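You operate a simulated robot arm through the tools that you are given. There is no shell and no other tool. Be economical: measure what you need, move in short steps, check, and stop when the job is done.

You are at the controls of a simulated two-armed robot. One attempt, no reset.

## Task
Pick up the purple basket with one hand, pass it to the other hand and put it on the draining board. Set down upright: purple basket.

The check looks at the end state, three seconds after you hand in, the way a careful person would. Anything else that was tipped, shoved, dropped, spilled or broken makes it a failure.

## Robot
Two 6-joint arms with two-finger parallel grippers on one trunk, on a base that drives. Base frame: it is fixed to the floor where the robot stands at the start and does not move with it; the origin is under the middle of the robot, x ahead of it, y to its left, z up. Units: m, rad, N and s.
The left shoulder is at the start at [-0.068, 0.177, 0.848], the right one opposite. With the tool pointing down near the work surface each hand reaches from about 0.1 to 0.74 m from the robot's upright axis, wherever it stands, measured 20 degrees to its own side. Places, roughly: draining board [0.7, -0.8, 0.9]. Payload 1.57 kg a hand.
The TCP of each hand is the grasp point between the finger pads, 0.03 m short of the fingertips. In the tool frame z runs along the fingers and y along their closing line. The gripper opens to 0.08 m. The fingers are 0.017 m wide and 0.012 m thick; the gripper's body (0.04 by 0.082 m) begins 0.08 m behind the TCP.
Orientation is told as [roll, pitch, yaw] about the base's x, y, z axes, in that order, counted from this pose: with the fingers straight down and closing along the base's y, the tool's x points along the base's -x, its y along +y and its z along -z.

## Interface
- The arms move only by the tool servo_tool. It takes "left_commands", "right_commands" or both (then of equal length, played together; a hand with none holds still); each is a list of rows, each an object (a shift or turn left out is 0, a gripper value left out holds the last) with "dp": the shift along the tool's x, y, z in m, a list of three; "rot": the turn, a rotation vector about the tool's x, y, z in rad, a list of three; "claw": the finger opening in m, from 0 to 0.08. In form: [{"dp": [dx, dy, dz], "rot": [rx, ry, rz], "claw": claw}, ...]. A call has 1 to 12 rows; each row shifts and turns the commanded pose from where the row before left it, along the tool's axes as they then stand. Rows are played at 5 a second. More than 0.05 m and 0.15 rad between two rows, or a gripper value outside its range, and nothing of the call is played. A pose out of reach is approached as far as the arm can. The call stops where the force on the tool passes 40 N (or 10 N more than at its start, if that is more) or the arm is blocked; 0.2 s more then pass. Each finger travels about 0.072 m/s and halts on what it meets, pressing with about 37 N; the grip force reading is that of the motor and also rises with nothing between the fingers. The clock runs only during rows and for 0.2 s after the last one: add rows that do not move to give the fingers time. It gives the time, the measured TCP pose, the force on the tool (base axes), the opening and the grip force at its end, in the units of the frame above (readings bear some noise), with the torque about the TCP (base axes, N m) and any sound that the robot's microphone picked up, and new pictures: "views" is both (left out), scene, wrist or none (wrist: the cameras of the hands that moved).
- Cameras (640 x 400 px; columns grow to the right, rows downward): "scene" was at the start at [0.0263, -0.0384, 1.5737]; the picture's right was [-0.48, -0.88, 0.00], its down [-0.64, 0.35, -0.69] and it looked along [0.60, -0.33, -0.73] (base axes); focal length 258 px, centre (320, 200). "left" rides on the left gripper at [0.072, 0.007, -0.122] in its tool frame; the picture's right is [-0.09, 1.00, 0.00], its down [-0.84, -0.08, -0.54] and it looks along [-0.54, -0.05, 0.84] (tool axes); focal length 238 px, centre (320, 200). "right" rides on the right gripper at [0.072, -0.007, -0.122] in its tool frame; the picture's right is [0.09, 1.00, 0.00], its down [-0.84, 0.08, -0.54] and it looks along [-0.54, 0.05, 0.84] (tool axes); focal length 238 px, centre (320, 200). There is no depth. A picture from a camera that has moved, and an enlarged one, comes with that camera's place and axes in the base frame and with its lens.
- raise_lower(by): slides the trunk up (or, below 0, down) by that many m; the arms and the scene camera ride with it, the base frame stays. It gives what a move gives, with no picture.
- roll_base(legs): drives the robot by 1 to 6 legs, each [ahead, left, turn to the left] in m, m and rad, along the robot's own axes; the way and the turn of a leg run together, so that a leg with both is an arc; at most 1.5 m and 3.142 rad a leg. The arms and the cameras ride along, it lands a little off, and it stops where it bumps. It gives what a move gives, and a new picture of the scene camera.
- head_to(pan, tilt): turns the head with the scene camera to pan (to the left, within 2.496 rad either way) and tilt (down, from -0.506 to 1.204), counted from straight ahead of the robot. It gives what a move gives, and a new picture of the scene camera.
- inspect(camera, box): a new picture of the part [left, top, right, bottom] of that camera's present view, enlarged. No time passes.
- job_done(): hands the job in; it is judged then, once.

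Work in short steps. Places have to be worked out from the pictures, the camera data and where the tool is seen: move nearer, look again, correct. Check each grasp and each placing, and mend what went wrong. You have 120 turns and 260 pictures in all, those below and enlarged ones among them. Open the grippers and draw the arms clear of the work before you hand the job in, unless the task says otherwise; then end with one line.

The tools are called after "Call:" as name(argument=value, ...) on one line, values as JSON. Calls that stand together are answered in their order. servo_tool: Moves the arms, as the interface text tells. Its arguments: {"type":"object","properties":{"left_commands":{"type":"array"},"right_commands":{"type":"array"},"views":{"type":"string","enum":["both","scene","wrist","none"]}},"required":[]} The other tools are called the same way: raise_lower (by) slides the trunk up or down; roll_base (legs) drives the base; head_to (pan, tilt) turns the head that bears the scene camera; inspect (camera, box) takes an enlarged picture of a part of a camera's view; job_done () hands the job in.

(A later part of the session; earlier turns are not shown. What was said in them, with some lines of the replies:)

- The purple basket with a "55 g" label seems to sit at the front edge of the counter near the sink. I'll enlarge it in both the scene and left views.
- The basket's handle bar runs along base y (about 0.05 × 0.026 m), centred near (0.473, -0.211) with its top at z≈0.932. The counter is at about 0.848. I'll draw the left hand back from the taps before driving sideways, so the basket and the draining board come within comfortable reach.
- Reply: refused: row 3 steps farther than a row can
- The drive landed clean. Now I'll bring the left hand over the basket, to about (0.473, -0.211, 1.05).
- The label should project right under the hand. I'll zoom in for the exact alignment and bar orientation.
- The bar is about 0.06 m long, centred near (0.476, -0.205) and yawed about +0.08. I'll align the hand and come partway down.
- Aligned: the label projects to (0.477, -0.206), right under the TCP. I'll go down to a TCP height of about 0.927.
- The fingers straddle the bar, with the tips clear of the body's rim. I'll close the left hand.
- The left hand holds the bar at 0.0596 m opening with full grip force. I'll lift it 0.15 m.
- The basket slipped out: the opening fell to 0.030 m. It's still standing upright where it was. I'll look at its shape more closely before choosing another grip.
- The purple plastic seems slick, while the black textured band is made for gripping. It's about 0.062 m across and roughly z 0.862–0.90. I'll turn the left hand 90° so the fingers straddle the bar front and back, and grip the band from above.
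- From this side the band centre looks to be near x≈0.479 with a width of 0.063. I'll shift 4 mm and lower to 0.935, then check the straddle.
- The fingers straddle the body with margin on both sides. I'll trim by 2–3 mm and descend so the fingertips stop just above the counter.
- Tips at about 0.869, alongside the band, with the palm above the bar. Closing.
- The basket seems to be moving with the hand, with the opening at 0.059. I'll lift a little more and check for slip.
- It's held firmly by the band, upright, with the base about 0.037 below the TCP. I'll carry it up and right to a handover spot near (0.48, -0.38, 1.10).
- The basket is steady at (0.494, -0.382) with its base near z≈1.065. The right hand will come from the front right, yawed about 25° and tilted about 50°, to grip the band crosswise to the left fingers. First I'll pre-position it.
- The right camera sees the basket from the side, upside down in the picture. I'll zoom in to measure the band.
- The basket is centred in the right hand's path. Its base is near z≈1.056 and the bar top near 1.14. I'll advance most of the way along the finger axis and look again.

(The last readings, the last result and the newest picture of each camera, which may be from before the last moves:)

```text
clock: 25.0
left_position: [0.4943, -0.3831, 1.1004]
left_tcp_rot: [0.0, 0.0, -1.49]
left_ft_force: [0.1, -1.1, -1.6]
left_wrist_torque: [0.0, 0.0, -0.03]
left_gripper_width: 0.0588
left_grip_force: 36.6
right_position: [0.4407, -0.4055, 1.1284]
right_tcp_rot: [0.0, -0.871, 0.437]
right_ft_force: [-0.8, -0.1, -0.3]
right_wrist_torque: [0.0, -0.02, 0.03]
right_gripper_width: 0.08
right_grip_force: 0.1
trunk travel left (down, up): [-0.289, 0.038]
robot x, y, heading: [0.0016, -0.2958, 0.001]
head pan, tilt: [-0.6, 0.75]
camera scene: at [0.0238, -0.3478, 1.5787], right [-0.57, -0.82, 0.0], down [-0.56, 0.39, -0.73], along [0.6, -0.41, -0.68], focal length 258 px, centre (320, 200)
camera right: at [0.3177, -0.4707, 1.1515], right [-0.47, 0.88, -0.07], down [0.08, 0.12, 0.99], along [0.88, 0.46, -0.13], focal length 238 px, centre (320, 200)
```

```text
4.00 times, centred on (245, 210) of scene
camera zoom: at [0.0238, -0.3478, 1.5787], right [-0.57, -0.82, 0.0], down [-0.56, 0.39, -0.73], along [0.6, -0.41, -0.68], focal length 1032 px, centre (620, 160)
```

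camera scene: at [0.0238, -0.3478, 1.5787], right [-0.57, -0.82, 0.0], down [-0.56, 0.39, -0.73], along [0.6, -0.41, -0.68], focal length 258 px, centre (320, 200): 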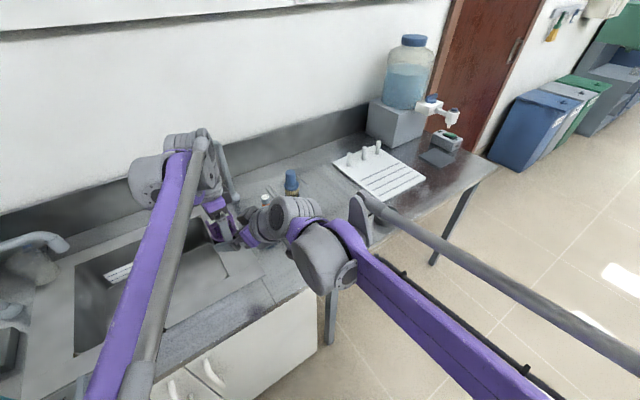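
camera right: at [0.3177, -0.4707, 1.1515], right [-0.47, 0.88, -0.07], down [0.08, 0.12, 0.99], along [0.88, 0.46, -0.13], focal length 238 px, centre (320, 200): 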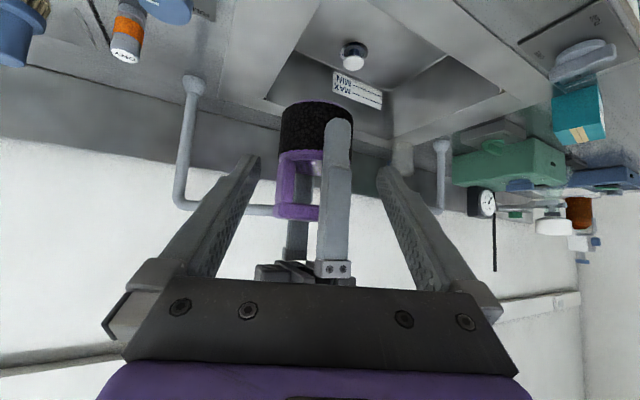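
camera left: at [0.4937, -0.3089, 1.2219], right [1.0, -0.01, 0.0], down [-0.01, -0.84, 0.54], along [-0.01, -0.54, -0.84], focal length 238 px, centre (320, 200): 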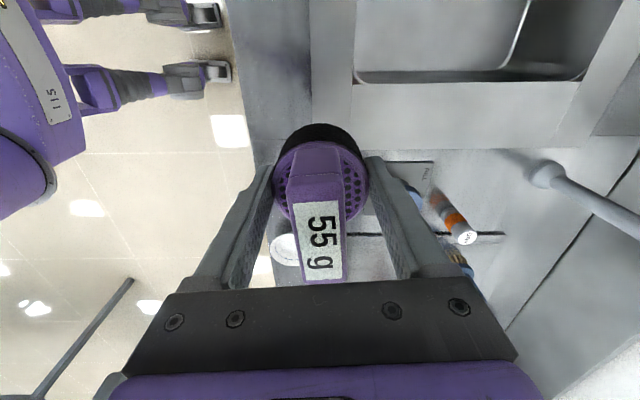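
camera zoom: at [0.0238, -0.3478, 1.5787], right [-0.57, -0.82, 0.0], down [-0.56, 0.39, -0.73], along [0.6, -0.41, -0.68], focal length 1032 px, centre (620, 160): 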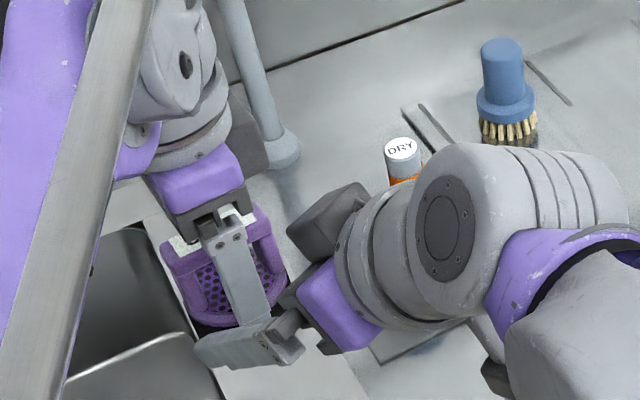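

The alignment holds: basket centre at column 317 against finger centre 318, base z≈1.056. I'll advance the remaining 0.063 m gently.

Call:
servo_tool(right_commands=[{"dp": [0, 0, 0.02]}, {"dp": [0, 0, 0.02]}, {"dp": [0, 0, 0.013]}, {"dp": [0, 0, 0.01]}, {"dp": [0, 0, 0]}], views="both")

Call:
inspect(camera="scene", box=[170, 160, 320, 260])

```text
clock: 26.2
left_position: [0.4944, -0.3819, 1.1003]
left_tcp_rot: [0.001, 0.0, -1.49]
left_ft_force: [2.0, 1.2, -2.8]
left_wrist_torque: [-0.07, 0.09, -0.02]
left_gripper_width: 0.0586
left_grip_force: 37.6
right_position: [0.4839, -0.3858, 1.0874]
right_tcp_rot: [-0.001, -0.871, 0.436]
right_ft_force: [-2.6, -2.0, 1.8]
right_wrist_torque: [0.14, -0.14, 0.0]
right_gripper_width: 0.0798
right_grip_force: 0.1
trunk travel left (down, up): [-0.289, 0.038]
robot x, y, heading: [-0.0021, -0.2973, -0.003]
head pan, tilt: [-0.6, 0.75]
camera scene: at [0.024, -0.3478, 1.5787], right [-0.57, -0.82, 0.0], down [-0.56, 0.39, -0.73], along [0.6, -0.41, -0.68], focal length 258 px, centre (320, 200)
camera right: at [0.3616, -0.4511, 1.1108], right [-0.47, 0.88, -0.07], down [0.08, 0.12, 0.99], along [0.88, 0.46, -0.13], focal length 238 px, centre (320, 200)
```

scene: 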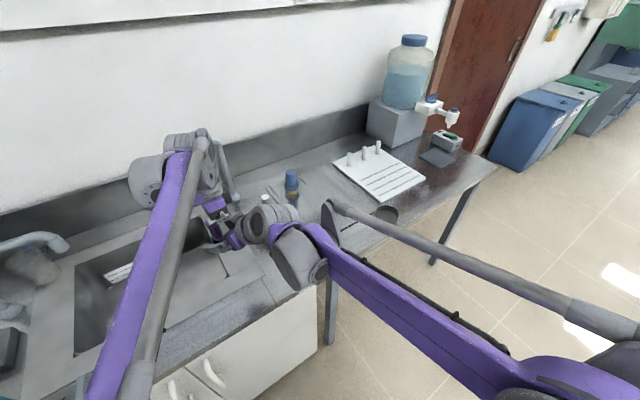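
right: 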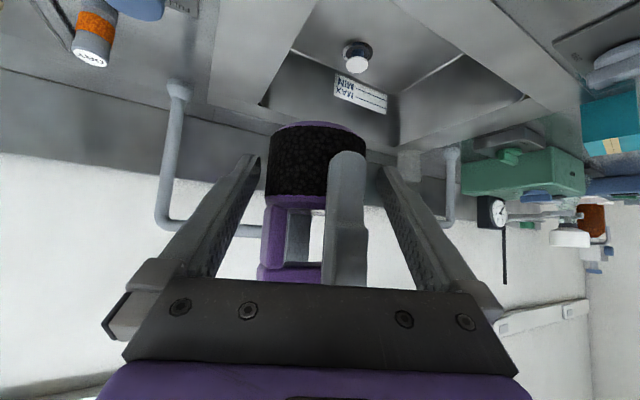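

```text
4.00 times, centred on (245, 210) of scene
camera zoom: at [0.024, -0.3478, 1.5787], right [-0.57, -0.82, 0.0], down [-0.56, 0.39, -0.73], along [0.6, -0.41, -0.68], focal length 1032 px, centre (620, 160)
```

zoom: 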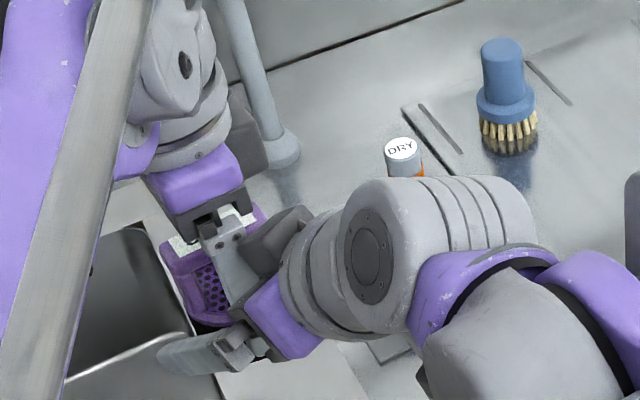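

A light 4 N contact between the hands: the palm edge is touching the left finger. I'll ease 4 mm along tool x (down and back) to clear it, then check.

Call:
servo_tool(right_commands=[{"dp": [0.004, 0, -0.001]}, {"dp": [0, 0, 0]}], views="none")

```text
clock: 26.8
left_position: [0.4943, -0.3817, 1.1013]
left_tcp_rot: [0.0, 0.001, -1.491]
left_ft_force: [-0.2, -0.4, -1.8]
left_wrist_torque: [-0.01, 0.01, -0.01]
left_gripper_width: 0.059
left_grip_force: 37.4
right_position: [0.4815, -0.3868, 1.0847]
right_tcp_rot: [-0.001, -0.87, 0.437]
right_ft_force: [0.5, 0.7, 0.9]
right_wrist_torque: [0.01, 0.01, -0.02]
right_gripper_width: 0.08
right_grip_force: 0.0
trunk travel left (down, up): [-0.289, 0.038]
robot x, y, heading: [0.0027, -0.3003, 0.003]
head pan, tilt: [-0.6, 0.75]
```

Contact cleared. Closing the right hand on the band.

Call:
servo_tool(right_commands=[{"claw": 0.068}, {"claw": 0.055}, {"claw": 0.035}, {"claw": 0.03}, {"claw": 0.03}, {"claw": 0.03}], views="wrist")

```text
clock: 28.2
left_position: [0.4942, -0.3804, 1.1014]
left_tcp_rot: [-0.006, 0.003, -1.491]
left_ft_force: [-19.4, 23.5, 5.3]
left_wrist_torque: [0.45, -0.1, -0.19]
left_gripper_width: 0.0586
left_grip_force: 36.8
right_position: [0.4832, -0.3888, 1.0838]
right_tcp_rot: [-0.005, -0.87, 0.435]
right_ft_force: [18.1, -23.9, -5.2]
right_wrist_torque: [-0.12, 0.43, -0.26]
right_gripper_width: 0.0591
right_grip_force: 37.1
trunk travel left (down, up): [-0.289, 0.038]
robot x, y, heading: [0.0008, -0.3034, -0.001]
head pan, tilt: [-0.6, 0.75]
camera right: at [0.3589, -0.4533, 1.1084], right [-0.47, 0.88, -0.07], down [0.08, 0.12, 0.99], along [0.88, 0.46, -0.13], focal length 238 px, centre (320, 200)
```

right: 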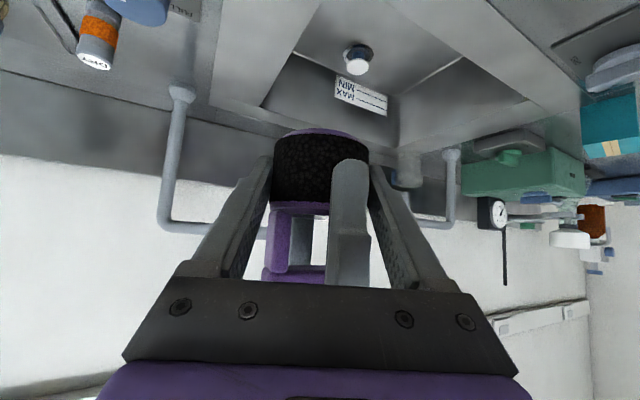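

Both hands grip, but they're pulling about 30 N sideways against each other. I'll relax the right hand by about 4 mm along -y before releasing the left.

Call:
servo_tool(right_commands=[{"dp": [0, -0.002, 0]}, {"dp": [0, -0.002, 0]}, {"dp": [0, 0, 0]}], views="none")

```text
clock: 29.0
left_position: [0.4957, -0.383, 1.1012]
left_tcp_rot: [0.001, 0.0, -1.493]
left_ft_force: [-0.2, 12.6, -6.7]
left_wrist_torque: [0.59, 0.63, -0.08]
left_gripper_width: 0.0588
left_grip_force: 37.9
right_position: [0.4824, -0.3903, 1.0849]
right_tcp_rot: [0.001, -0.87, 0.434]
right_ft_force: [1.0, -12.5, 5.9]
right_wrist_torque: [-0.39, -0.69, -0.05]
right_gripper_width: 0.0589
right_grip_force: 36.5
trunk travel left (down, up): [-0.289, 0.038]
robot x, y, heading: [-0.0033, -0.2987, -0.003]
head pan, tilt: [-0.6, 0.75]
```

Residual force is now about 14 N. One more small relax, then I'll open the left hand.

Call:
servo_tool(right_commands=[{"dp": [0, -0.0015, 0]}, {"dp": [0, 0, 0]}], views="none")

Call:
servo_tool(left_commands=[{"claw": 0.065}, {"claw": 0.072}, {"claw": 0.08}, {"claw": 0.08}], views="both")

Call:
inspect(camera="right", box=[220, 100, 420, 300])

```text
clock: 29.6
left_position: [0.4949, -0.3828, 1.1009]
left_tcp_rot: [0.001, -0.003, -1.493]
left_ft_force: [9.0, 2.2, -15.5]
left_wrist_torque: [0.24, 0.32, -0.1]
left_gripper_width: 0.0584
left_grip_force: 37.0
right_position: [0.4831, -0.3909, 1.0837]
right_tcp_rot: [0.004, -0.87, 0.434]
right_ft_force: [-8.5, -2.7, 14.2]
right_wrist_torque: [-0.15, -0.58, 0.17]
right_gripper_width: 0.0588
right_grip_force: 36.7
trunk travel left (down, up): [-0.289, 0.038]
robot x, y, heading: [0.0007, -0.2979, -0.003]
head pan, tilt: [-0.6, 0.75]
```

```text
clock: 30.6
left_position: [0.4956, -0.3827, 1.1011]
left_tcp_rot: [0.0, -0.001, -1.491]
left_ft_force: [14.6, -0.5, 4.0]
left_wrist_torque: [-0.15, 0.99, 0.17]
left_gripper_width: 0.067
left_grip_force: 0.0
right_position: [0.4832, -0.3901, 1.0826]
right_tcp_rot: [-0.001, -0.87, 0.436]
right_ft_force: [-14.9, 1.4, -5.0]
right_wrist_torque: [0.09, -1.18, -0.07]
right_gripper_width: 0.0587
right_grip_force: 37.4
trunk travel left (down, up): [-0.289, 0.038]
robot x, y, heading: [0.0017, -0.3003, 0.003]
head pan, tilt: [-0.6, 0.75]
camera scene: at [0.0243, -0.3478, 1.5787], right [-0.57, -0.82, 0.0], down [-0.56, 0.39, -0.73], along [0.6, -0.41, -0.68], focal length 258 px, centre (320, 200)
camera left: at [0.4941, -0.309, 1.2218], right [1.0, -0.01, 0.0], down [-0.01, -0.84, 0.54], along [-0.01, -0.54, -0.84], focal length 238 px, centre (320, 200)
```

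scene: 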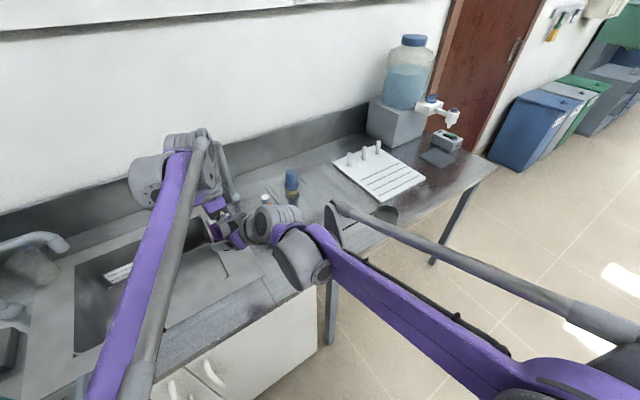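
left: 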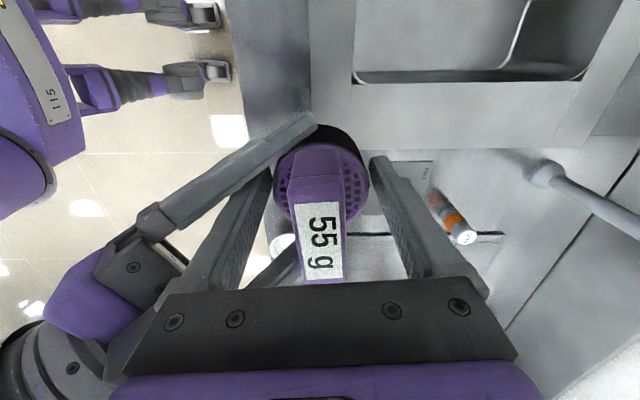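

```text
2.00 times, centred on (320, 200) of right
camera zoom: at [0.3604, -0.4566, 1.1075], right [-0.47, 0.88, -0.07], down [0.08, 0.12, 0.99], along [0.88, 0.46, -0.13], focal length 477 px, centre (320, 200)
```

zoom: 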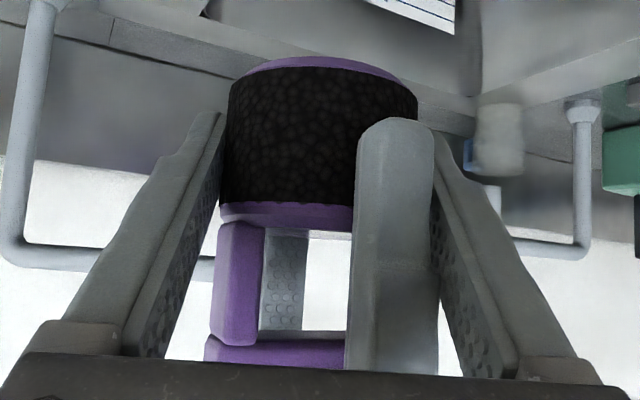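

The right hand now holds the basket alone. The left back finger touches the right palm at 0.067 opening, so I'll ease it to 0.064 and lift the left hand straight up slowly.

Call:
servo_tool(left_commands=[{"claw": 0.064}, {"claw": 0.064}], views="none")

```text
clock: 31.2
left_position: [0.4938, -0.3832, 1.1001]
left_tcp_rot: [-0.001, 0.0, -1.492]
left_ft_force: [-0.2, -1.8, 0.2]
left_wrist_torque: [0.01, 0.04, 0.12]
left_gripper_width: 0.064
left_grip_force: 0.0
right_position: [0.4843, -0.3913, 1.084]
right_tcp_rot: [0.0, -0.869, 0.435]
right_ft_force: [-0.5, 1.5, -0.2]
right_wrist_torque: [-0.03, -0.01, -0.13]
right_gripper_width: 0.0589
right_grip_force: 36.4
trunk travel left (down, up): [-0.289, 0.038]
robot x, y, heading: [0.0001, -0.3022, -0.001]
head pan, tilt: [-0.6, 0.75]
```

Forces are near zero and the hands are free of each other. Lifting the left hand.

Call:
servo_tool(left_commands=[{"dp": [0, 0, -0.015]}, {"dp": [0, 0, -0.02]}, {"dp": [0, 0, -0.03]}, {"dp": [0, 0, -0.04]}, {"dp": [0, 0, -0.02]}, {"dp": [0, 0, 0]}], views="both")

Call:
inspect(camera="right", box=[220, 100, 420, 300])

```text
clock: 32.6
left_position: [0.496, -0.3814, 1.2027]
left_tcp_rot: [-0.001, 0.001, -1.491]
left_ft_force: [0.1, -0.4, 0.2]
left_wrist_torque: [0.01, 0.0, 0.0]
left_gripper_width: 0.0639
left_grip_force: 0.2
left hand out of reach, approached as far as the arm can: row 5
right_position: [0.4845, -0.3915, 1.0844]
right_tcp_rot: [0.0, -0.869, 0.436]
right_ft_force: [0.0, -0.1, 0.6]
right_wrist_torque: [-0.01, 0.02, 0.0]
right_gripper_width: 0.0587
right_grip_force: 37.0
trunk travel left (down, up): [-0.289, 0.038]
robot x, y, heading: [0.001, -0.298, -0.005]
head pan, tilt: [-0.6, 0.75]
camera scene: at [0.0243, -0.3479, 1.5787], right [-0.57, -0.82, 0.0], down [-0.56, 0.39, -0.73], along [0.6, -0.41, -0.68], focal length 258 px, centre (320, 200)
camera left: at [0.4953, -0.3082, 1.3247], right [1.0, -0.01, 0.0], down [-0.01, -0.84, 0.54], along [-0.01, -0.54, -0.84], focal length 238 px, centre (320, 200)
```

scene: 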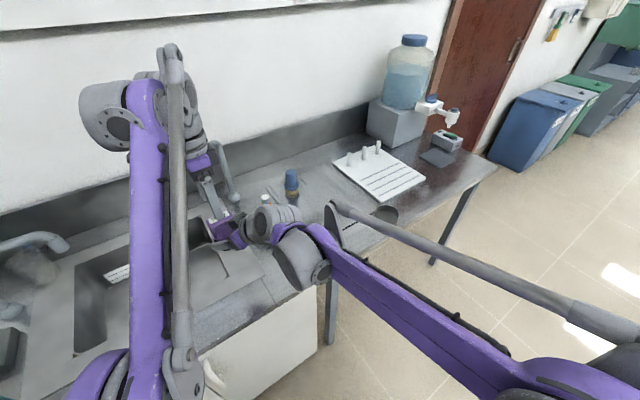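
left: 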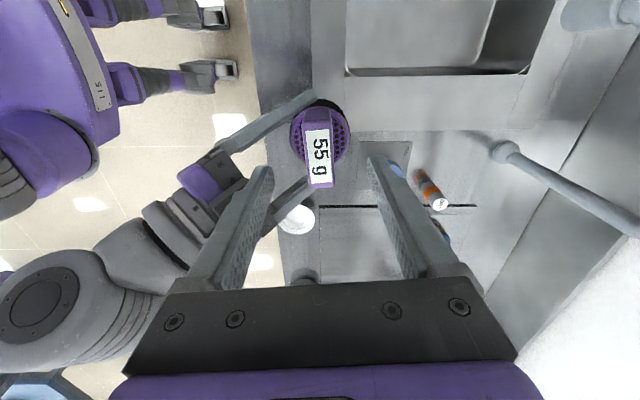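

```text
2.00 times, centred on (320, 200) of right
camera zoom: at [0.3607, -0.4568, 1.1076], right [-0.47, 0.88, -0.07], down [0.08, 0.12, 0.99], along [0.88, 0.46, -0.13], focal length 477 px, centre (320, 200)
```

zoom: 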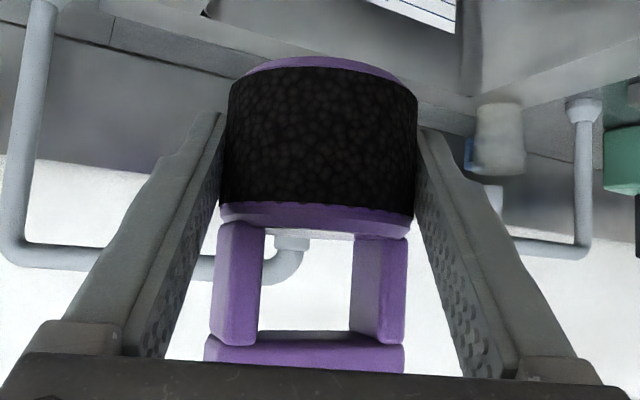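

The right hand holds the basket securely and upright. I'll move the left hand away to the left and back toward the robot.

Call:
servo_tool(left_commands=[{"dp": [0.04, 0, 0]}, {"dp": [0.045, 0, 0]}, {"dp": [0.04, -0.025, 0]}, {"dp": [0.04, -0.03, 0]}, {"dp": [0.03, -0.035, 0]}, {"dp": [0, -0.04, 0]}, {"dp": [0, 0, 0]}], views="none")

Call:
head_to(pan=-0.85, tilt=0.7)

Call:
inspect(camera="scene", box=[160, 80, 480, 280])

```text
clock: 34.2
left_position: [0.3512, -0.197, 1.2065]
left_tcp_rot: [0.001, -0.001, -1.49]
left_ft_force: [-0.1, -0.8, 0.4]
left_wrist_torque: [-0.01, 0.02, -0.01]
left_gripper_width: 0.0641
left_grip_force: 0.0
right_position: [0.4848, -0.3913, 1.0851]
right_tcp_rot: [-0.002, -0.868, 0.434]
right_ft_force: [-0.1, 0.1, -0.1]
right_wrist_torque: [-0.01, 0.02, -0.02]
right_gripper_width: 0.0588
right_grip_force: 37.1
trunk travel left (down, up): [-0.289, 0.038]
robot x, y, heading: [-0.001, -0.2997, -0.005]
head pan, tilt: [-0.6, 0.75]
```

```text
clock: 34.9
left_position: [0.3507, -0.1973, 1.2071]
left_tcp_rot: [0.0, 0.0, -1.49]
left_ft_force: [0.7, 0.3, 0.1]
left_wrist_torque: [0.02, -0.02, 0.0]
left_gripper_width: 0.0639
left_grip_force: 0.1
right_position: [0.4848, -0.3917, 1.0846]
right_tcp_rot: [0.0, -0.869, 0.437]
right_ft_force: [0.0, -0.1, 0.6]
right_wrist_torque: [-0.02, 0.03, -0.02]
right_gripper_width: 0.0592
right_grip_force: 37.1
trunk travel left (down, up): [-0.289, 0.038]
robot x, y, heading: [0.0026, -0.3019, -0.002]
head pan, tilt: [-0.85, 0.7]
camera scene: at [0.0118, -0.3647, 1.583], right [-0.75, -0.66, 0.0], down [-0.43, 0.48, -0.76], along [0.5, -0.57, -0.64], focal length 258 px, centre (320, 200)
```

scene: 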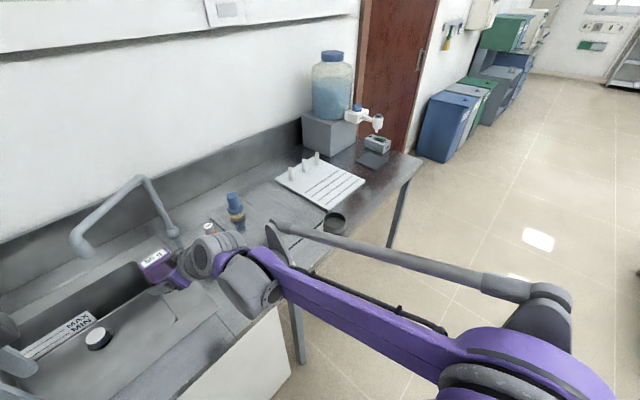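

```text
2.00 times, centred on (320, 180) of scene
camera zoom: at [0.0118, -0.3647, 1.583], right [-0.75, -0.66, 0.0], down [-0.43, 0.48, -0.76], along [0.5, -0.57, -0.64], focal length 516 px, centre (320, 240)
```

zoom: 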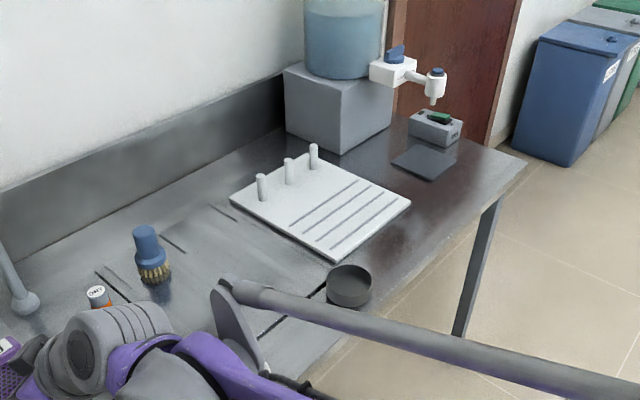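

Two candidates: the white pegged, grooved board around (0.65, -1.1), and possibly a steel area nearer (0.7, -0.8). I'll drive right 0.3 m for a closer look.

Call:
roll_base(legs=[[0, -0.3, 0]])

Call:
head_to(pan=-0.5, tilt=0.75)

Call:
inspect(camera="scene", box=[200, 60, 500, 260])

```text
clock: 38.2
left_position: [0.3513, -0.4998, 1.2066]
left_tcp_rot: [0.0, -0.001, -1.487]
left_ft_force: [0.7, 0.0, 0.4]
left_wrist_torque: [0.0, 0.01, 0.01]
left_gripper_width: 0.0644
left_grip_force: 0.0
right_position: [0.4844, -0.6933, 1.0845]
right_tcp_rot: [0.001, -0.87, 0.441]
right_ft_force: [0.2, 0.4, 0.4]
right_wrist_torque: [0.03, 0.02, -0.01]
right_gripper_width: 0.0587
right_grip_force: 36.3
trunk travel left (down, up): [-0.289, 0.038]
robot x, y, heading: [0.0002, -0.6085, 0.003]
head pan, tilt: [-0.85, 0.7]
camera scene: at [0.0128, -0.669, 1.583], right [-0.75, -0.66, 0.0], down [-0.43, 0.48, -0.76], along [0.51, -0.57, -0.64], focal length 258 px, centre (320, 200)
```

scene: 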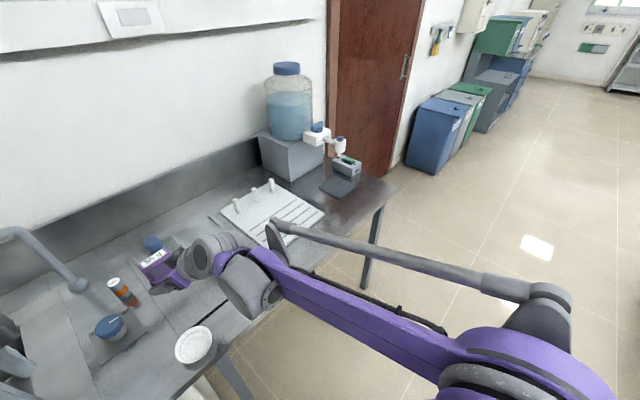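

```text
clock: 39.0
left_position: [0.351, -0.4997, 1.207]
left_tcp_rot: [0.001, 0.0, -1.486]
left_ft_force: [0.4, 0.1, 0.0]
left_wrist_torque: [-0.02, -0.02, 0.02]
left_gripper_width: 0.0638
left_grip_force: 0.2
right_position: [0.4857, -0.6923, 1.0841]
right_tcp_rot: [0.0, -0.871, 0.44]
right_ft_force: [0.3, -0.3, -0.6]
right_wrist_torque: [0.04, 0.01, -0.02]
right_gripper_width: 0.0586
right_grip_force: 37.4
trunk travel left (down, up): [-0.289, 0.038]
robot x, y, heading: [-0.0041, -0.6061, -0.003]
head pan, tilt: [-0.499, 0.75]
camera scene: at [0.0293, -0.6448, 1.5787], right [-0.48, -0.88, 0.0], down [-0.6, 0.32, -0.73], along [0.64, -0.35, -0.68], focal length 258 px, centre (320, 200)
```

scene: 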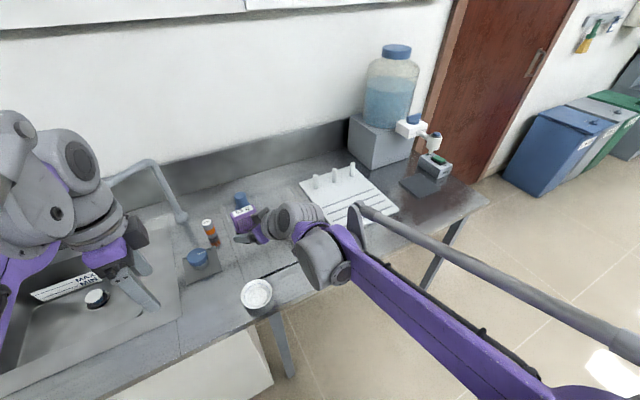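

```text
2.00 times, centred on (350, 160) of scene
camera zoom: at [0.0293, -0.6448, 1.5787], right [-0.48, -0.88, 0.0], down [-0.6, 0.32, -0.73], along [0.64, -0.35, -0.68], focal length 516 px, centre (260, 280)
```

zoom: 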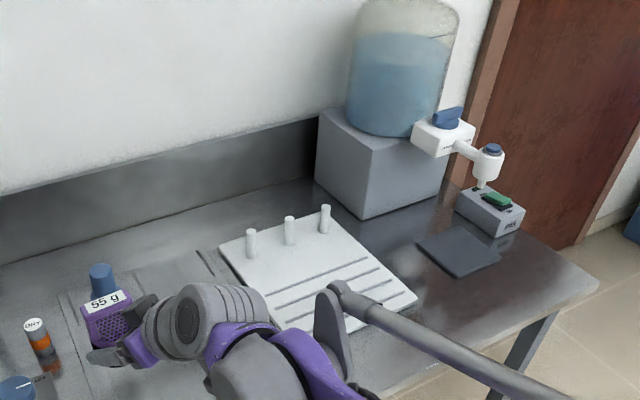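

The steel panel bounded by dark seams spans y≈-0.65 to -0.96, centred near (0.7, -0.8), which matches the stated place. I'll zoom in on it.

Call:
inspect(camera="scene", box=[160, 160, 360, 310])

Call:
inspect(camera="right", box=[0, 0, 640, 400])

Call:
inspect(camera="left", box=[0, 0, 640, 400])

```text
2.67 times, centred on (260, 235) of scene
camera zoom: at [0.0293, -0.6448, 1.5787], right [-0.48, -0.88, 0.0], down [-0.6, 0.32, -0.73], along [0.64, -0.35, -0.68], focal length 688 px, centre (480, 107)
```

zoom: 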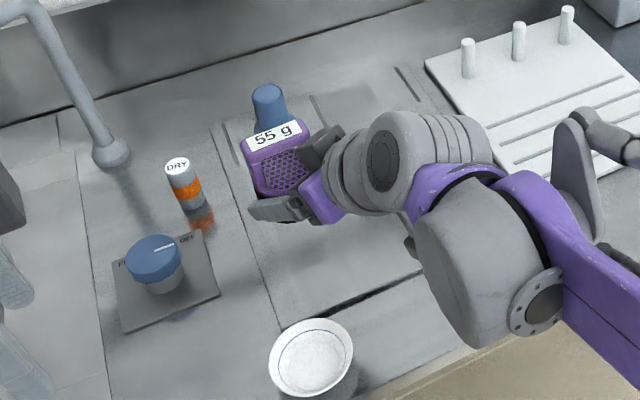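

```text
1.00 times, centred on (320, 200) of right (not enlarged: the box is as wide or as high as the picture)
camera zoom: at [0.3619, -0.7592, 1.1077], right [-0.48, 0.88, -0.07], down [0.08, 0.12, 0.99], along [0.87, 0.47, -0.13], focal length 238 px, centre (320, 200)
```

zoom: 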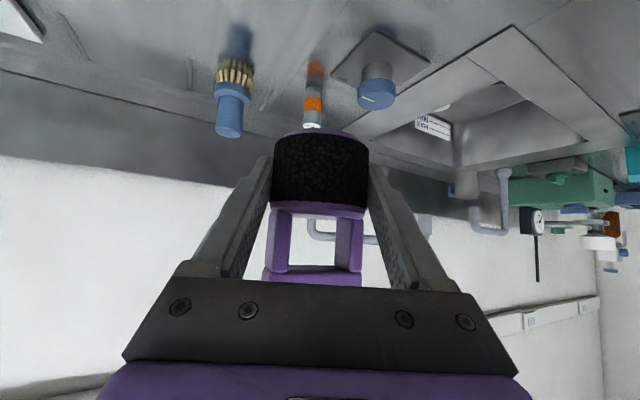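

```text
1.00 times, centred on (320, 200) of left (not enlarged: the box is as wide or as high as the picture)
camera zoom: at [0.3503, -0.4264, 1.3272], right [1.0, -0.01, 0.0], down [-0.01, -0.84, 0.54], along [0.0, -0.54, -0.84], focal length 238 px, centre (320, 200)
```

zoom: 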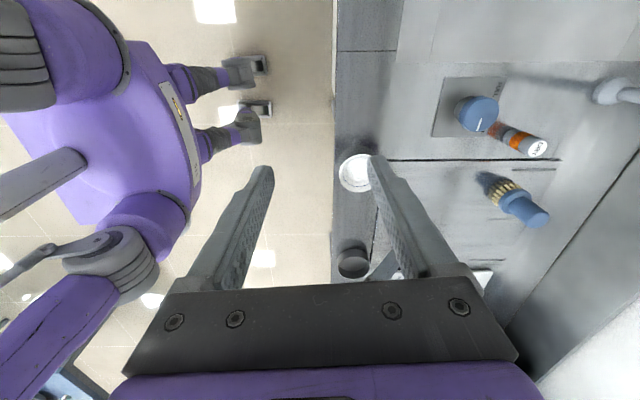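

The seamed steel panel spans about x 0.49–0.86, y -0.63 to -0.92, so its centre is about (0.68, -0.78). That matches the given draining board place. There's a brush at (0.765, -0.717), and two bowls sit on the front strip at y≈-0.65 and -0.91. I'll turn the right hand to point straight ahead so it passes between the bowls, then move over about (0.63, -0.79).

Call:
servo_tool(right_commands=[{"rot": [0.1125, 0, 0.0943]}, {"rot": [0.1125, 0, 0.0943]}, {"rot": [0.1125, 0, 0.0943]}, {"dp": [0, 0, 0]}], views="none")

Call:
servo_tool(right_commands=[{"dp": [-0.0233, -0.025, 0.0278]}, {"dp": [-0.0233, -0.025, 0.0278]}, {"dp": [-0.0233, -0.025, 0.0278]}, {"dp": [-0.0233, -0.025, 0.0278]}, {"dp": [0, 0, 0]}], views="both")

Call:
inspect(camera="scene", box=[160, 140, 360, 290])

```text
clock: 40.0
left_position: [0.3516, -0.5007, 1.2075]
left_tcp_rot: [-0.001, 0.001, -1.485]
left_ft_force: [0.3, 0.5, -0.1]
left_wrist_torque: [0.0, 0.01, 0.0]
left_gripper_width: 0.0641
left_grip_force: 0.0
right_position: [0.4842, -0.6935, 1.0832]
right_tcp_rot: [-0.005, -0.871, 0.003]
right_ft_force: [-0.3, -0.6, -0.2]
right_wrist_torque: [-0.01, 0.04, -0.01]
right_gripper_width: 0.0586
right_grip_force: 37.1
trunk travel left (down, up): [-0.289, 0.038]
robot x, y, heading: [-0.0032, -0.6064, 0.004]
head pan, tilt: [-0.499, 0.75]
```

```text
clock: 41.2
left_position: [0.3514, -0.4997, 1.207]
left_tcp_rot: [0.001, -0.001, -1.486]
left_ft_force: [-0.4, -0.2, -0.6]
left_wrist_torque: [0.02, -0.01, 0.01]
left_gripper_width: 0.0642
left_grip_force: 0.1
right_position: [0.6278, -0.7923, 1.0861]
right_tcp_rot: [-0.003, -0.87, 0.003]
right_ft_force: [-0.7, 0.7, -0.2]
right_wrist_torque: [0.02, 0.01, 0.02]
right_gripper_width: 0.059
right_grip_force: 37.0
trunk travel left (down, up): [-0.289, 0.038]
robot x, y, heading: [-0.001, -0.6074, 0.001]
head pan, tilt: [-0.499, 0.75]
camera scene: at [0.0284, -0.6444, 1.5787], right [-0.48, -0.88, 0.0], down [-0.6, 0.32, -0.73], along [0.64, -0.35, -0.68], focal length 258 px, centre (320, 200)
camera right: at [0.4884, -0.7997, 1.1091], right [-0.06, 1.0, -0.07], down [0.12, 0.08, 0.99], along [0.99, 0.05, -0.13], focal length 238 px, centre (320, 200)
```

scene: 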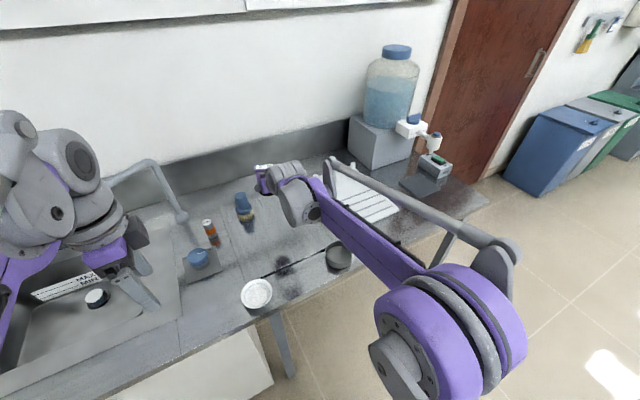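
right: 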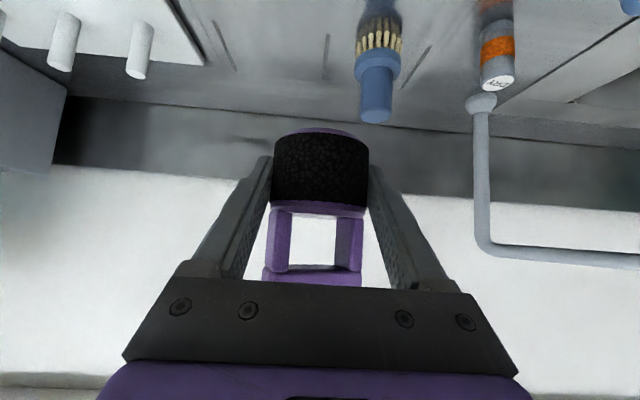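

```text
2.67 times, centred on (260, 215) of scene
camera zoom: at [0.0284, -0.6444, 1.5787], right [-0.48, -0.88, 0.0], down [-0.6, 0.32, -0.73], along [0.64, -0.35, -0.68], focal length 688 px, centre (480, 160)
```

zoom: 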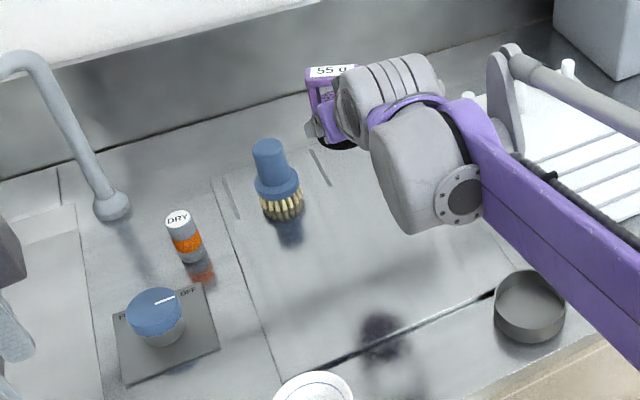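

The draining board is clearly the grooved steel panel, and the basket is over its clear middle. I'll lower 0.16 m straight down and check.

Call:
servo_tool(right_commands=[{"dp": [0.0307, 0, 0.0257]}, {"dp": [0.0307, 0, 0.0257]}, {"dp": [0.0307, 0, 0.0257]}, {"dp": [0.0307, 0, 0.0257]}, {"dp": [0, 0, 0]}], views="both")

Call:
inspect(camera="scene", box=[180, 150, 360, 285])

```text
clock: 42.4
left_position: [0.3508, -0.5, 1.2064]
left_tcp_rot: [0.001, 0.0, -1.488]
left_ft_force: [-0.8, 0.2, -0.1]
left_wrist_torque: [0.02, 0.03, 0.03]
left_gripper_width: 0.0642
left_grip_force: 0.1
right_position: [0.6279, -0.792, 0.926]
right_tcp_rot: [-0.002, -0.871, 0.002]
right_ft_force: [0.6, -0.5, 0.3]
right_wrist_torque: [-0.01, 0.0, -0.03]
right_gripper_width: 0.0591
right_grip_force: 37.3
trunk travel left (down, up): [-0.289, 0.038]
robot x, y, heading: [-0.0021, -0.6033, 0.005]
head pan, tilt: [-0.499, 0.75]
camera scene: at [0.0288, -0.6447, 1.5787], right [-0.48, -0.88, 0.0], down [-0.6, 0.32, -0.73], along [0.64, -0.35, -0.68], focal length 258 px, centre (320, 200)
camera right: at [0.4888, -0.7997, 0.9493], right [-0.06, 1.0, -0.07], down [0.12, 0.08, 0.99], along [0.99, 0.05, -0.13], focal length 238 px, centre (320, 200)
```

scene: 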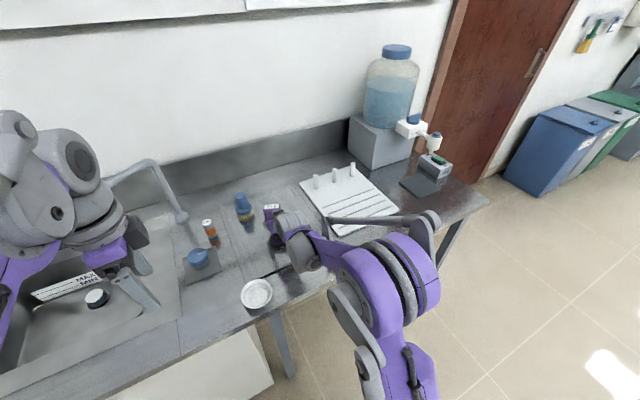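
right: 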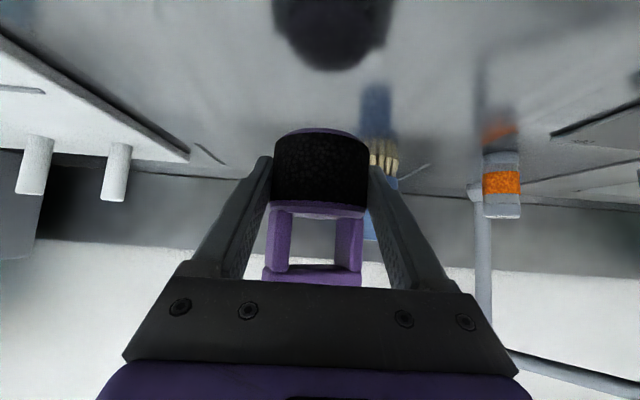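

```text
2.96 times, centred on (270, 218) of scene
camera zoom: at [0.0288, -0.6447, 1.5787], right [-0.48, -0.88, 0.0], down [-0.6, 0.32, -0.73], along [0.64, -0.35, -0.68], focal length 764 px, centre (468, 148)
```

zoom: 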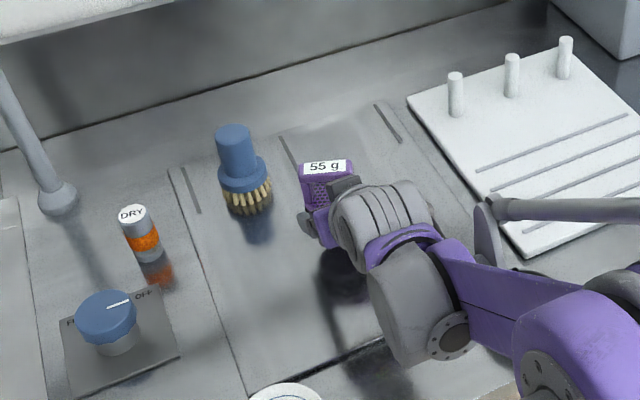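

All clear so far, with the base about 0.04 m above the board. I'll lower 0.03, then creep.

Call:
servo_tool(right_commands=[{"dp": [0.0115, 0, 0.0096]}, {"dp": [0.0115, 0, 0.0096]}, {"dp": [0, 0, 0]}], views="wrist")

Call:
inspect(camera="scene", box=[220, 170, 340, 260])

```text
clock: 43.2
left_position: [0.3518, -0.4996, 1.2067]
left_tcp_rot: [0.0, 0.0, -1.488]
left_ft_force: [0.0, 0.4, -0.6]
left_wrist_torque: [-0.03, 0.0, 0.01]
left_gripper_width: 0.0641
left_grip_force: 0.0
right_position: [0.6294, -0.7924, 0.8947]
right_tcp_rot: [-0.001, -0.872, 0.003]
right_ft_force: [0.2, -0.4, -0.3]
right_wrist_torque: [-0.04, 0.03, 0.0]
right_gripper_width: 0.0587
right_grip_force: 36.7
trunk travel left (down, up): [-0.289, 0.038]
robot x, y, heading: [0.0017, -0.6076, 0.001]
head pan, tilt: [-0.499, 0.75]
camera right: at [0.4898, -0.7998, 0.9177], right [-0.06, 1.0, -0.07], down [0.12, 0.08, 0.99], along [0.99, 0.05, -0.13], focal length 238 px, centre (320, 200)
```

right: 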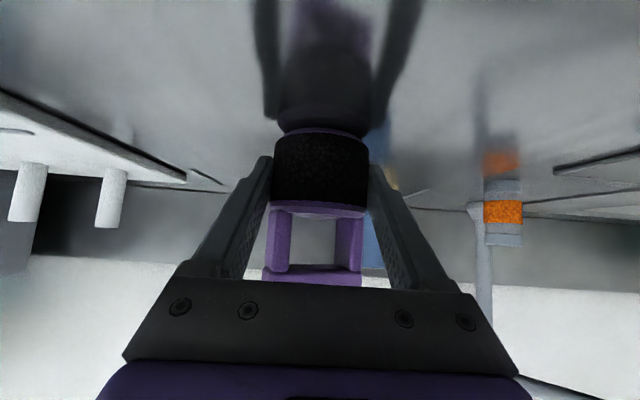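

```text
4.44 times, centred on (280, 215) of scene
camera zoom: at [0.0293, -0.6448, 1.5787], right [-0.48, -0.88, 0.0], down [-0.6, 0.32, -0.73], along [0.64, -0.35, -0.68], focal length 1146 px, centre (498, 133)
```

zoom: 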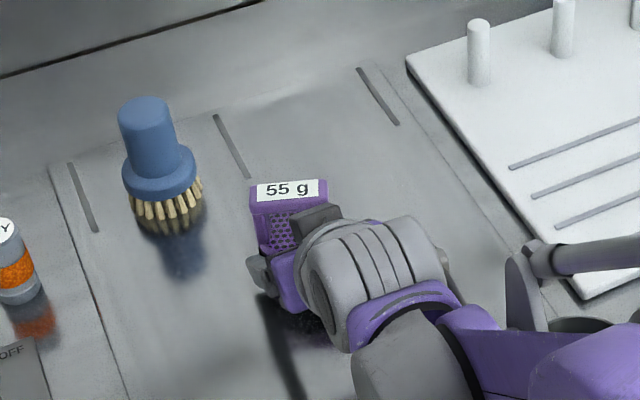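

The reflection nearly meets the base, so the gap is only a few mm. I'll creep down in 3 mm steps and watch the force.

Call:
servo_tool(right_commands=[{"dp": [0.0023, 0, 0.0019]}, {"dp": [0.0023, 0, 0.0019]}, {"dp": [0, 0, 0]}], views="wrist")

```text
clock: 44.0
left_position: [0.3496, -0.4997, 1.2066]
left_tcp_rot: [0.002, -0.001, -1.485]
left_ft_force: [0.3, -0.8, -0.1]
left_wrist_torque: [-0.01, 0.02, 0.0]
left_gripper_width: 0.0642
left_grip_force: 0.0
right_position: [0.6296, -0.7917, 0.8912]
right_tcp_rot: [-0.004, -0.876, 0.0]
right_ft_force: [4.9, 3.7, 25.5]
right_wrist_torque: [0.36, -0.17, 0.03]
right_gripper_width: 0.0591
right_grip_force: 36.6
trunk travel left (down, up): [-0.289, 0.038]
robot x, y, heading: [0.0015, -0.6022, 0.004]
head pan, tilt: [-0.499, 0.75]
camera right: at [0.4893, -0.8001, 0.9136], right [-0.06, 1.0, -0.07], down [0.12, 0.08, 0.99], along [0.99, 0.05, -0.12], focal length 238 px, centre (320, 200)
```

right: 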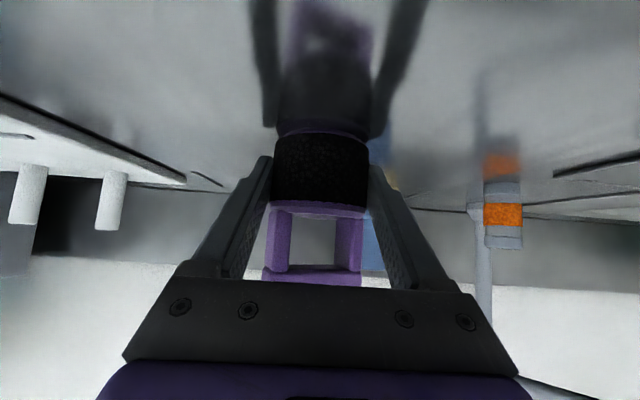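

The board has been touched (25 N up) and the basket meets its own reflection. I'll ease off about 2 mm, then open the fingers.

Call:
servo_tool(right_commands=[{"dp": [-0.0015, 0, -0.0013]}, {"dp": [0, 0, 0]}], views="none")

```text
clock: 44.6
left_position: [0.3494, -0.4984, 1.2068]
left_tcp_rot: [0.0, 0.0, -1.486]
left_ft_force: [-0.1, 0.4, -0.2]
left_wrist_torque: [0.05, -0.01, -0.01]
left_gripper_width: 0.064
left_grip_force: 0.0
right_position: [0.6279, -0.7941, 0.8924]
right_tcp_rot: [-0.004, -0.873, 0.004]
right_ft_force: [3.8, 3.7, 15.3]
right_wrist_torque: [0.33, -0.68, 0.04]
right_gripper_width: 0.0588
right_grip_force: 36.9
trunk travel left (down, up): [-0.289, 0.038]
robot x, y, heading: [-0.0012, -0.6055, 0.006]
head pan, tilt: [-0.499, 0.75]
```

Still lightly pressed at 15 N, which is fine for release. Opening the fingers.

Call:
servo_tool(right_commands=[{"dp": [-0.0008, 0, -0.0006]}, {"claw": 0.066}, {"claw": 0.073}, {"claw": 0.08}, {"claw": 0.08}], views="wrist")

Call:
inspect(camera="scene", box=[220, 170, 340, 260])

```text
clock: 45.8
left_position: [0.351, -0.5, 1.2083]
left_tcp_rot: [0.0, 0.0, -1.486]
left_ft_force: [-0.2, -0.3, -0.2]
left_wrist_torque: [0.0, -0.03, -0.01]
left_gripper_width: 0.0641
left_grip_force: 0.2
right_position: [0.6289, -0.7946, 0.8921]
right_tcp_rot: [-0.002, -0.871, 0.002]
right_ft_force: [-0.1, 0.4, 0.0]
right_wrist_torque: [0.02, -0.01, 0.0]
right_gripper_width: 0.0801
right_grip_force: 0.1
trunk travel left (down, up): [-0.289, 0.038]
robot x, y, heading: [0.0037, -0.6008, 0.005]
head pan, tilt: [-0.499, 0.75]
camera right: at [0.4894, -0.8013, 0.9146], right [-0.06, 1.0, -0.07], down [0.12, 0.08, 0.99], along [0.99, 0.05, -0.13], focal length 238 px, centre (320, 200)
```

right: 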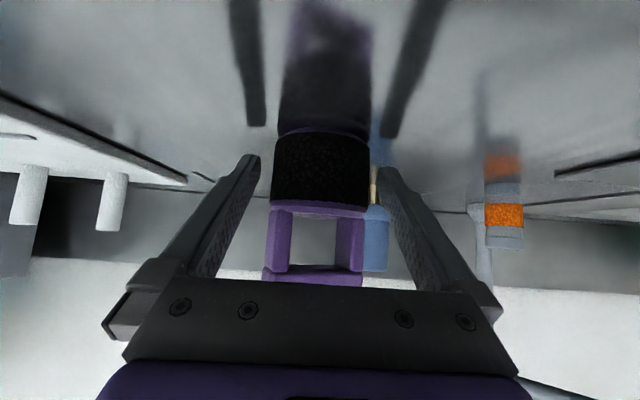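

```text
4.44 times, centred on (280, 215) of scene
camera zoom: at [0.0292, -0.6447, 1.5787], right [-0.48, -0.88, 0.0], down [-0.6, 0.32, -0.73], along [0.64, -0.35, -0.68], focal length 1146 px, centre (498, 133)
```

zoom: 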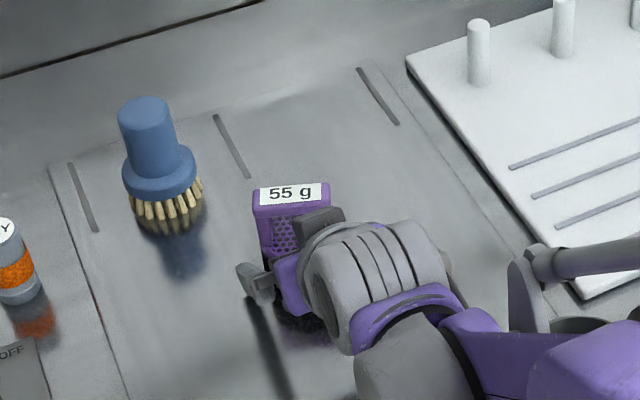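

Released: the basket stands free and upright. I'll withdraw the right hand along its own axis, then up.

Call:
servo_tool(right_commands=[{"dp": [0, 0, -0.02]}, {"dp": [0, 0, -0.035]}, {"dp": [0, 0, -0.04]}, {"dp": [0, 0, -0.045]}, {"dp": [-0.02, 0, -0.04]}, {"dp": [-0.035, 0, -0.03]}, {"dp": [0, 0, 0]}], views="both")

Call:
inspect(camera="scene", box=[180, 150, 380, 300])

```text
clock: 47.4
left_position: [0.3518, -0.4999, 1.2069]
left_tcp_rot: [0.001, -0.001, -1.487]
left_ft_force: [-0.5, 0.7, -0.3]
left_wrist_torque: [-0.02, 0.04, -0.01]
left_gripper_width: 0.064
left_grip_force: 0.0
right_position: [0.5033, -0.7931, 1.0711]
right_tcp_rot: [-0.004, -0.872, 0.001]
right_ft_force: [-0.5, 0.3, -0.2]
right_wrist_torque: [0.01, 0.05, 0.01]
right_gripper_width: 0.0803
right_grip_force: 0.0
trunk travel left (down, up): [-0.289, 0.038]
robot x, y, heading: [-0.0029, -0.6054, -0.001]
head pan, tilt: [-0.499, 0.75]
camera scene: at [0.0295, -0.6449, 1.5787], right [-0.48, -0.88, 0.0], down [-0.6, 0.32, -0.73], along [0.64, -0.35, -0.68], focal length 258 px, centre (320, 200)
camera right: at [0.365, -0.8004, 1.0943], right [-0.06, 1.0, -0.07], down [0.12, 0.08, 0.99], along [0.99, 0.05, -0.13], focal length 238 px, centre (320, 200)
```

scene: 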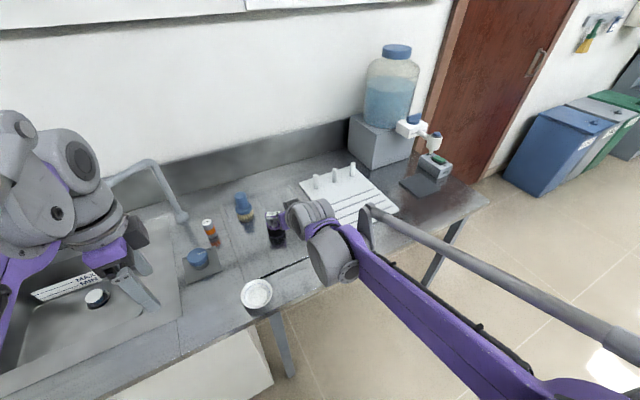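
right: 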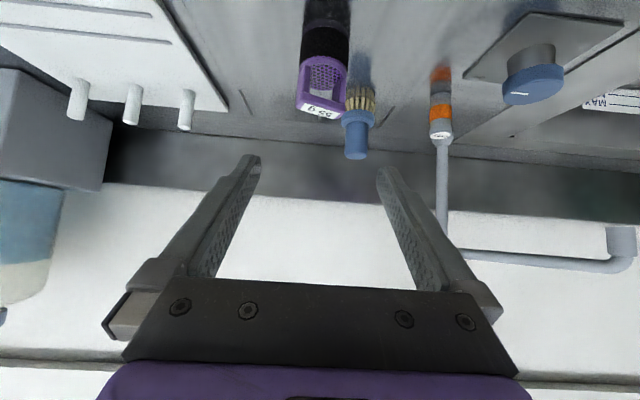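

```text
2.67 times, centred on (280, 225) of scene
camera zoom: at [0.0295, -0.6449, 1.5787], right [-0.48, -0.88, 0.0], down [-0.6, 0.32, -0.73], along [0.64, -0.35, -0.68], focal length 688 px, centre (427, 133)
```

zoom: 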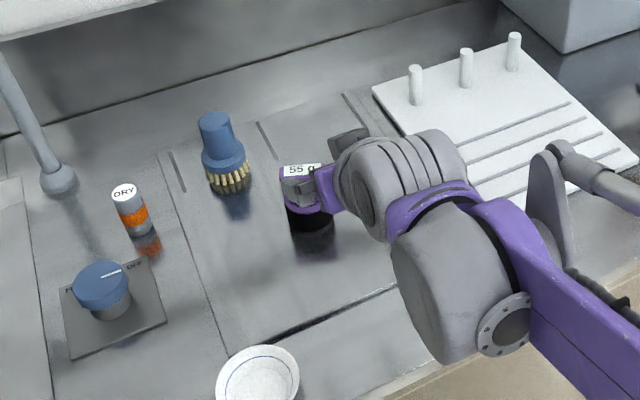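

The basket stands upright on the draining board with nothing else disturbed. I'll draw the right arm further back, open the left gripper fully, and take a last look.

Call:
servo_tool(right_commands=[{"dp": [0.015, -0.012, -0.043]}, {"dp": [0.015, -0.012, -0.043]}, {"dp": [0.015, -0.012, -0.043]}, {"dp": [0.015, -0.012, -0.043]}, {"dp": [0, 0, 0]}], left_commands=[{"claw": 0.08}, {}, {}, {}, {}], views="scene")

Call:
inspect(camera="scene", box=[180, 150, 420, 320])

```text
clock: 48.6
left_position: [0.3523, -0.4995, 1.206]
left_tcp_rot: [0.0, 0.0, -1.487]
left_ft_force: [-0.1, -0.2, -0.5]
left_wrist_torque: [0.04, 0.04, 0.0]
left_gripper_width: 0.0799
left_grip_force: 0.1
right_position: [0.3368, -0.8402, 1.1347]
right_tcp_rot: [-0.003, -0.871, 0.002]
right_ft_force: [-1.2, -0.1, 0.4]
right_wrist_torque: [0.03, 0.01, -0.02]
right_gripper_width: 0.0801
right_grip_force: 0.1
trunk travel left (down, up): [-0.289, 0.038]
robot x, y, heading: [-0.0004, -0.6049, 0.004]
head pan, tilt: [-0.499, 0.75]
camera scene: at [0.0305, -0.6452, 1.5788], right [-0.48, -0.88, 0.0], down [-0.6, 0.32, -0.73], along [0.64, -0.35, -0.68], focal length 258 px, centre (320, 200)
```

scene: 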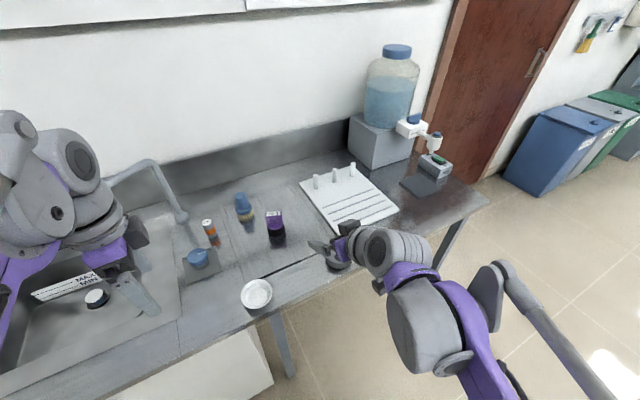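

```text
2.35 times, centred on (300, 235) of scene
camera zoom: at [0.0305, -0.6452, 1.5788], right [-0.48, -0.88, 0.0], down [-0.6, 0.32, -0.73], along [0.64, -0.35, -0.68], focal length 607 px, centre (367, 118)
```

zoom: 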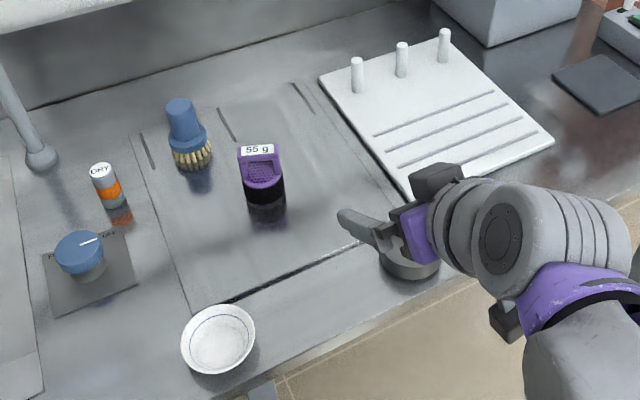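

The basket stands upright in the middle of the draining board, and everything else is where it was. Both hands are open and clear, so I'm handing in.

Call:
job_done()

```text
The job is handed in.
```

The purple basket was picked up with the left hand, passed in the air to the right hand, and set down upright on the draining board. I took the board to be the grooved steel panel beside the sink, which matches the given place. The first grip, on the purple handle, slipped before the basket left the counter; gripping the black band held.
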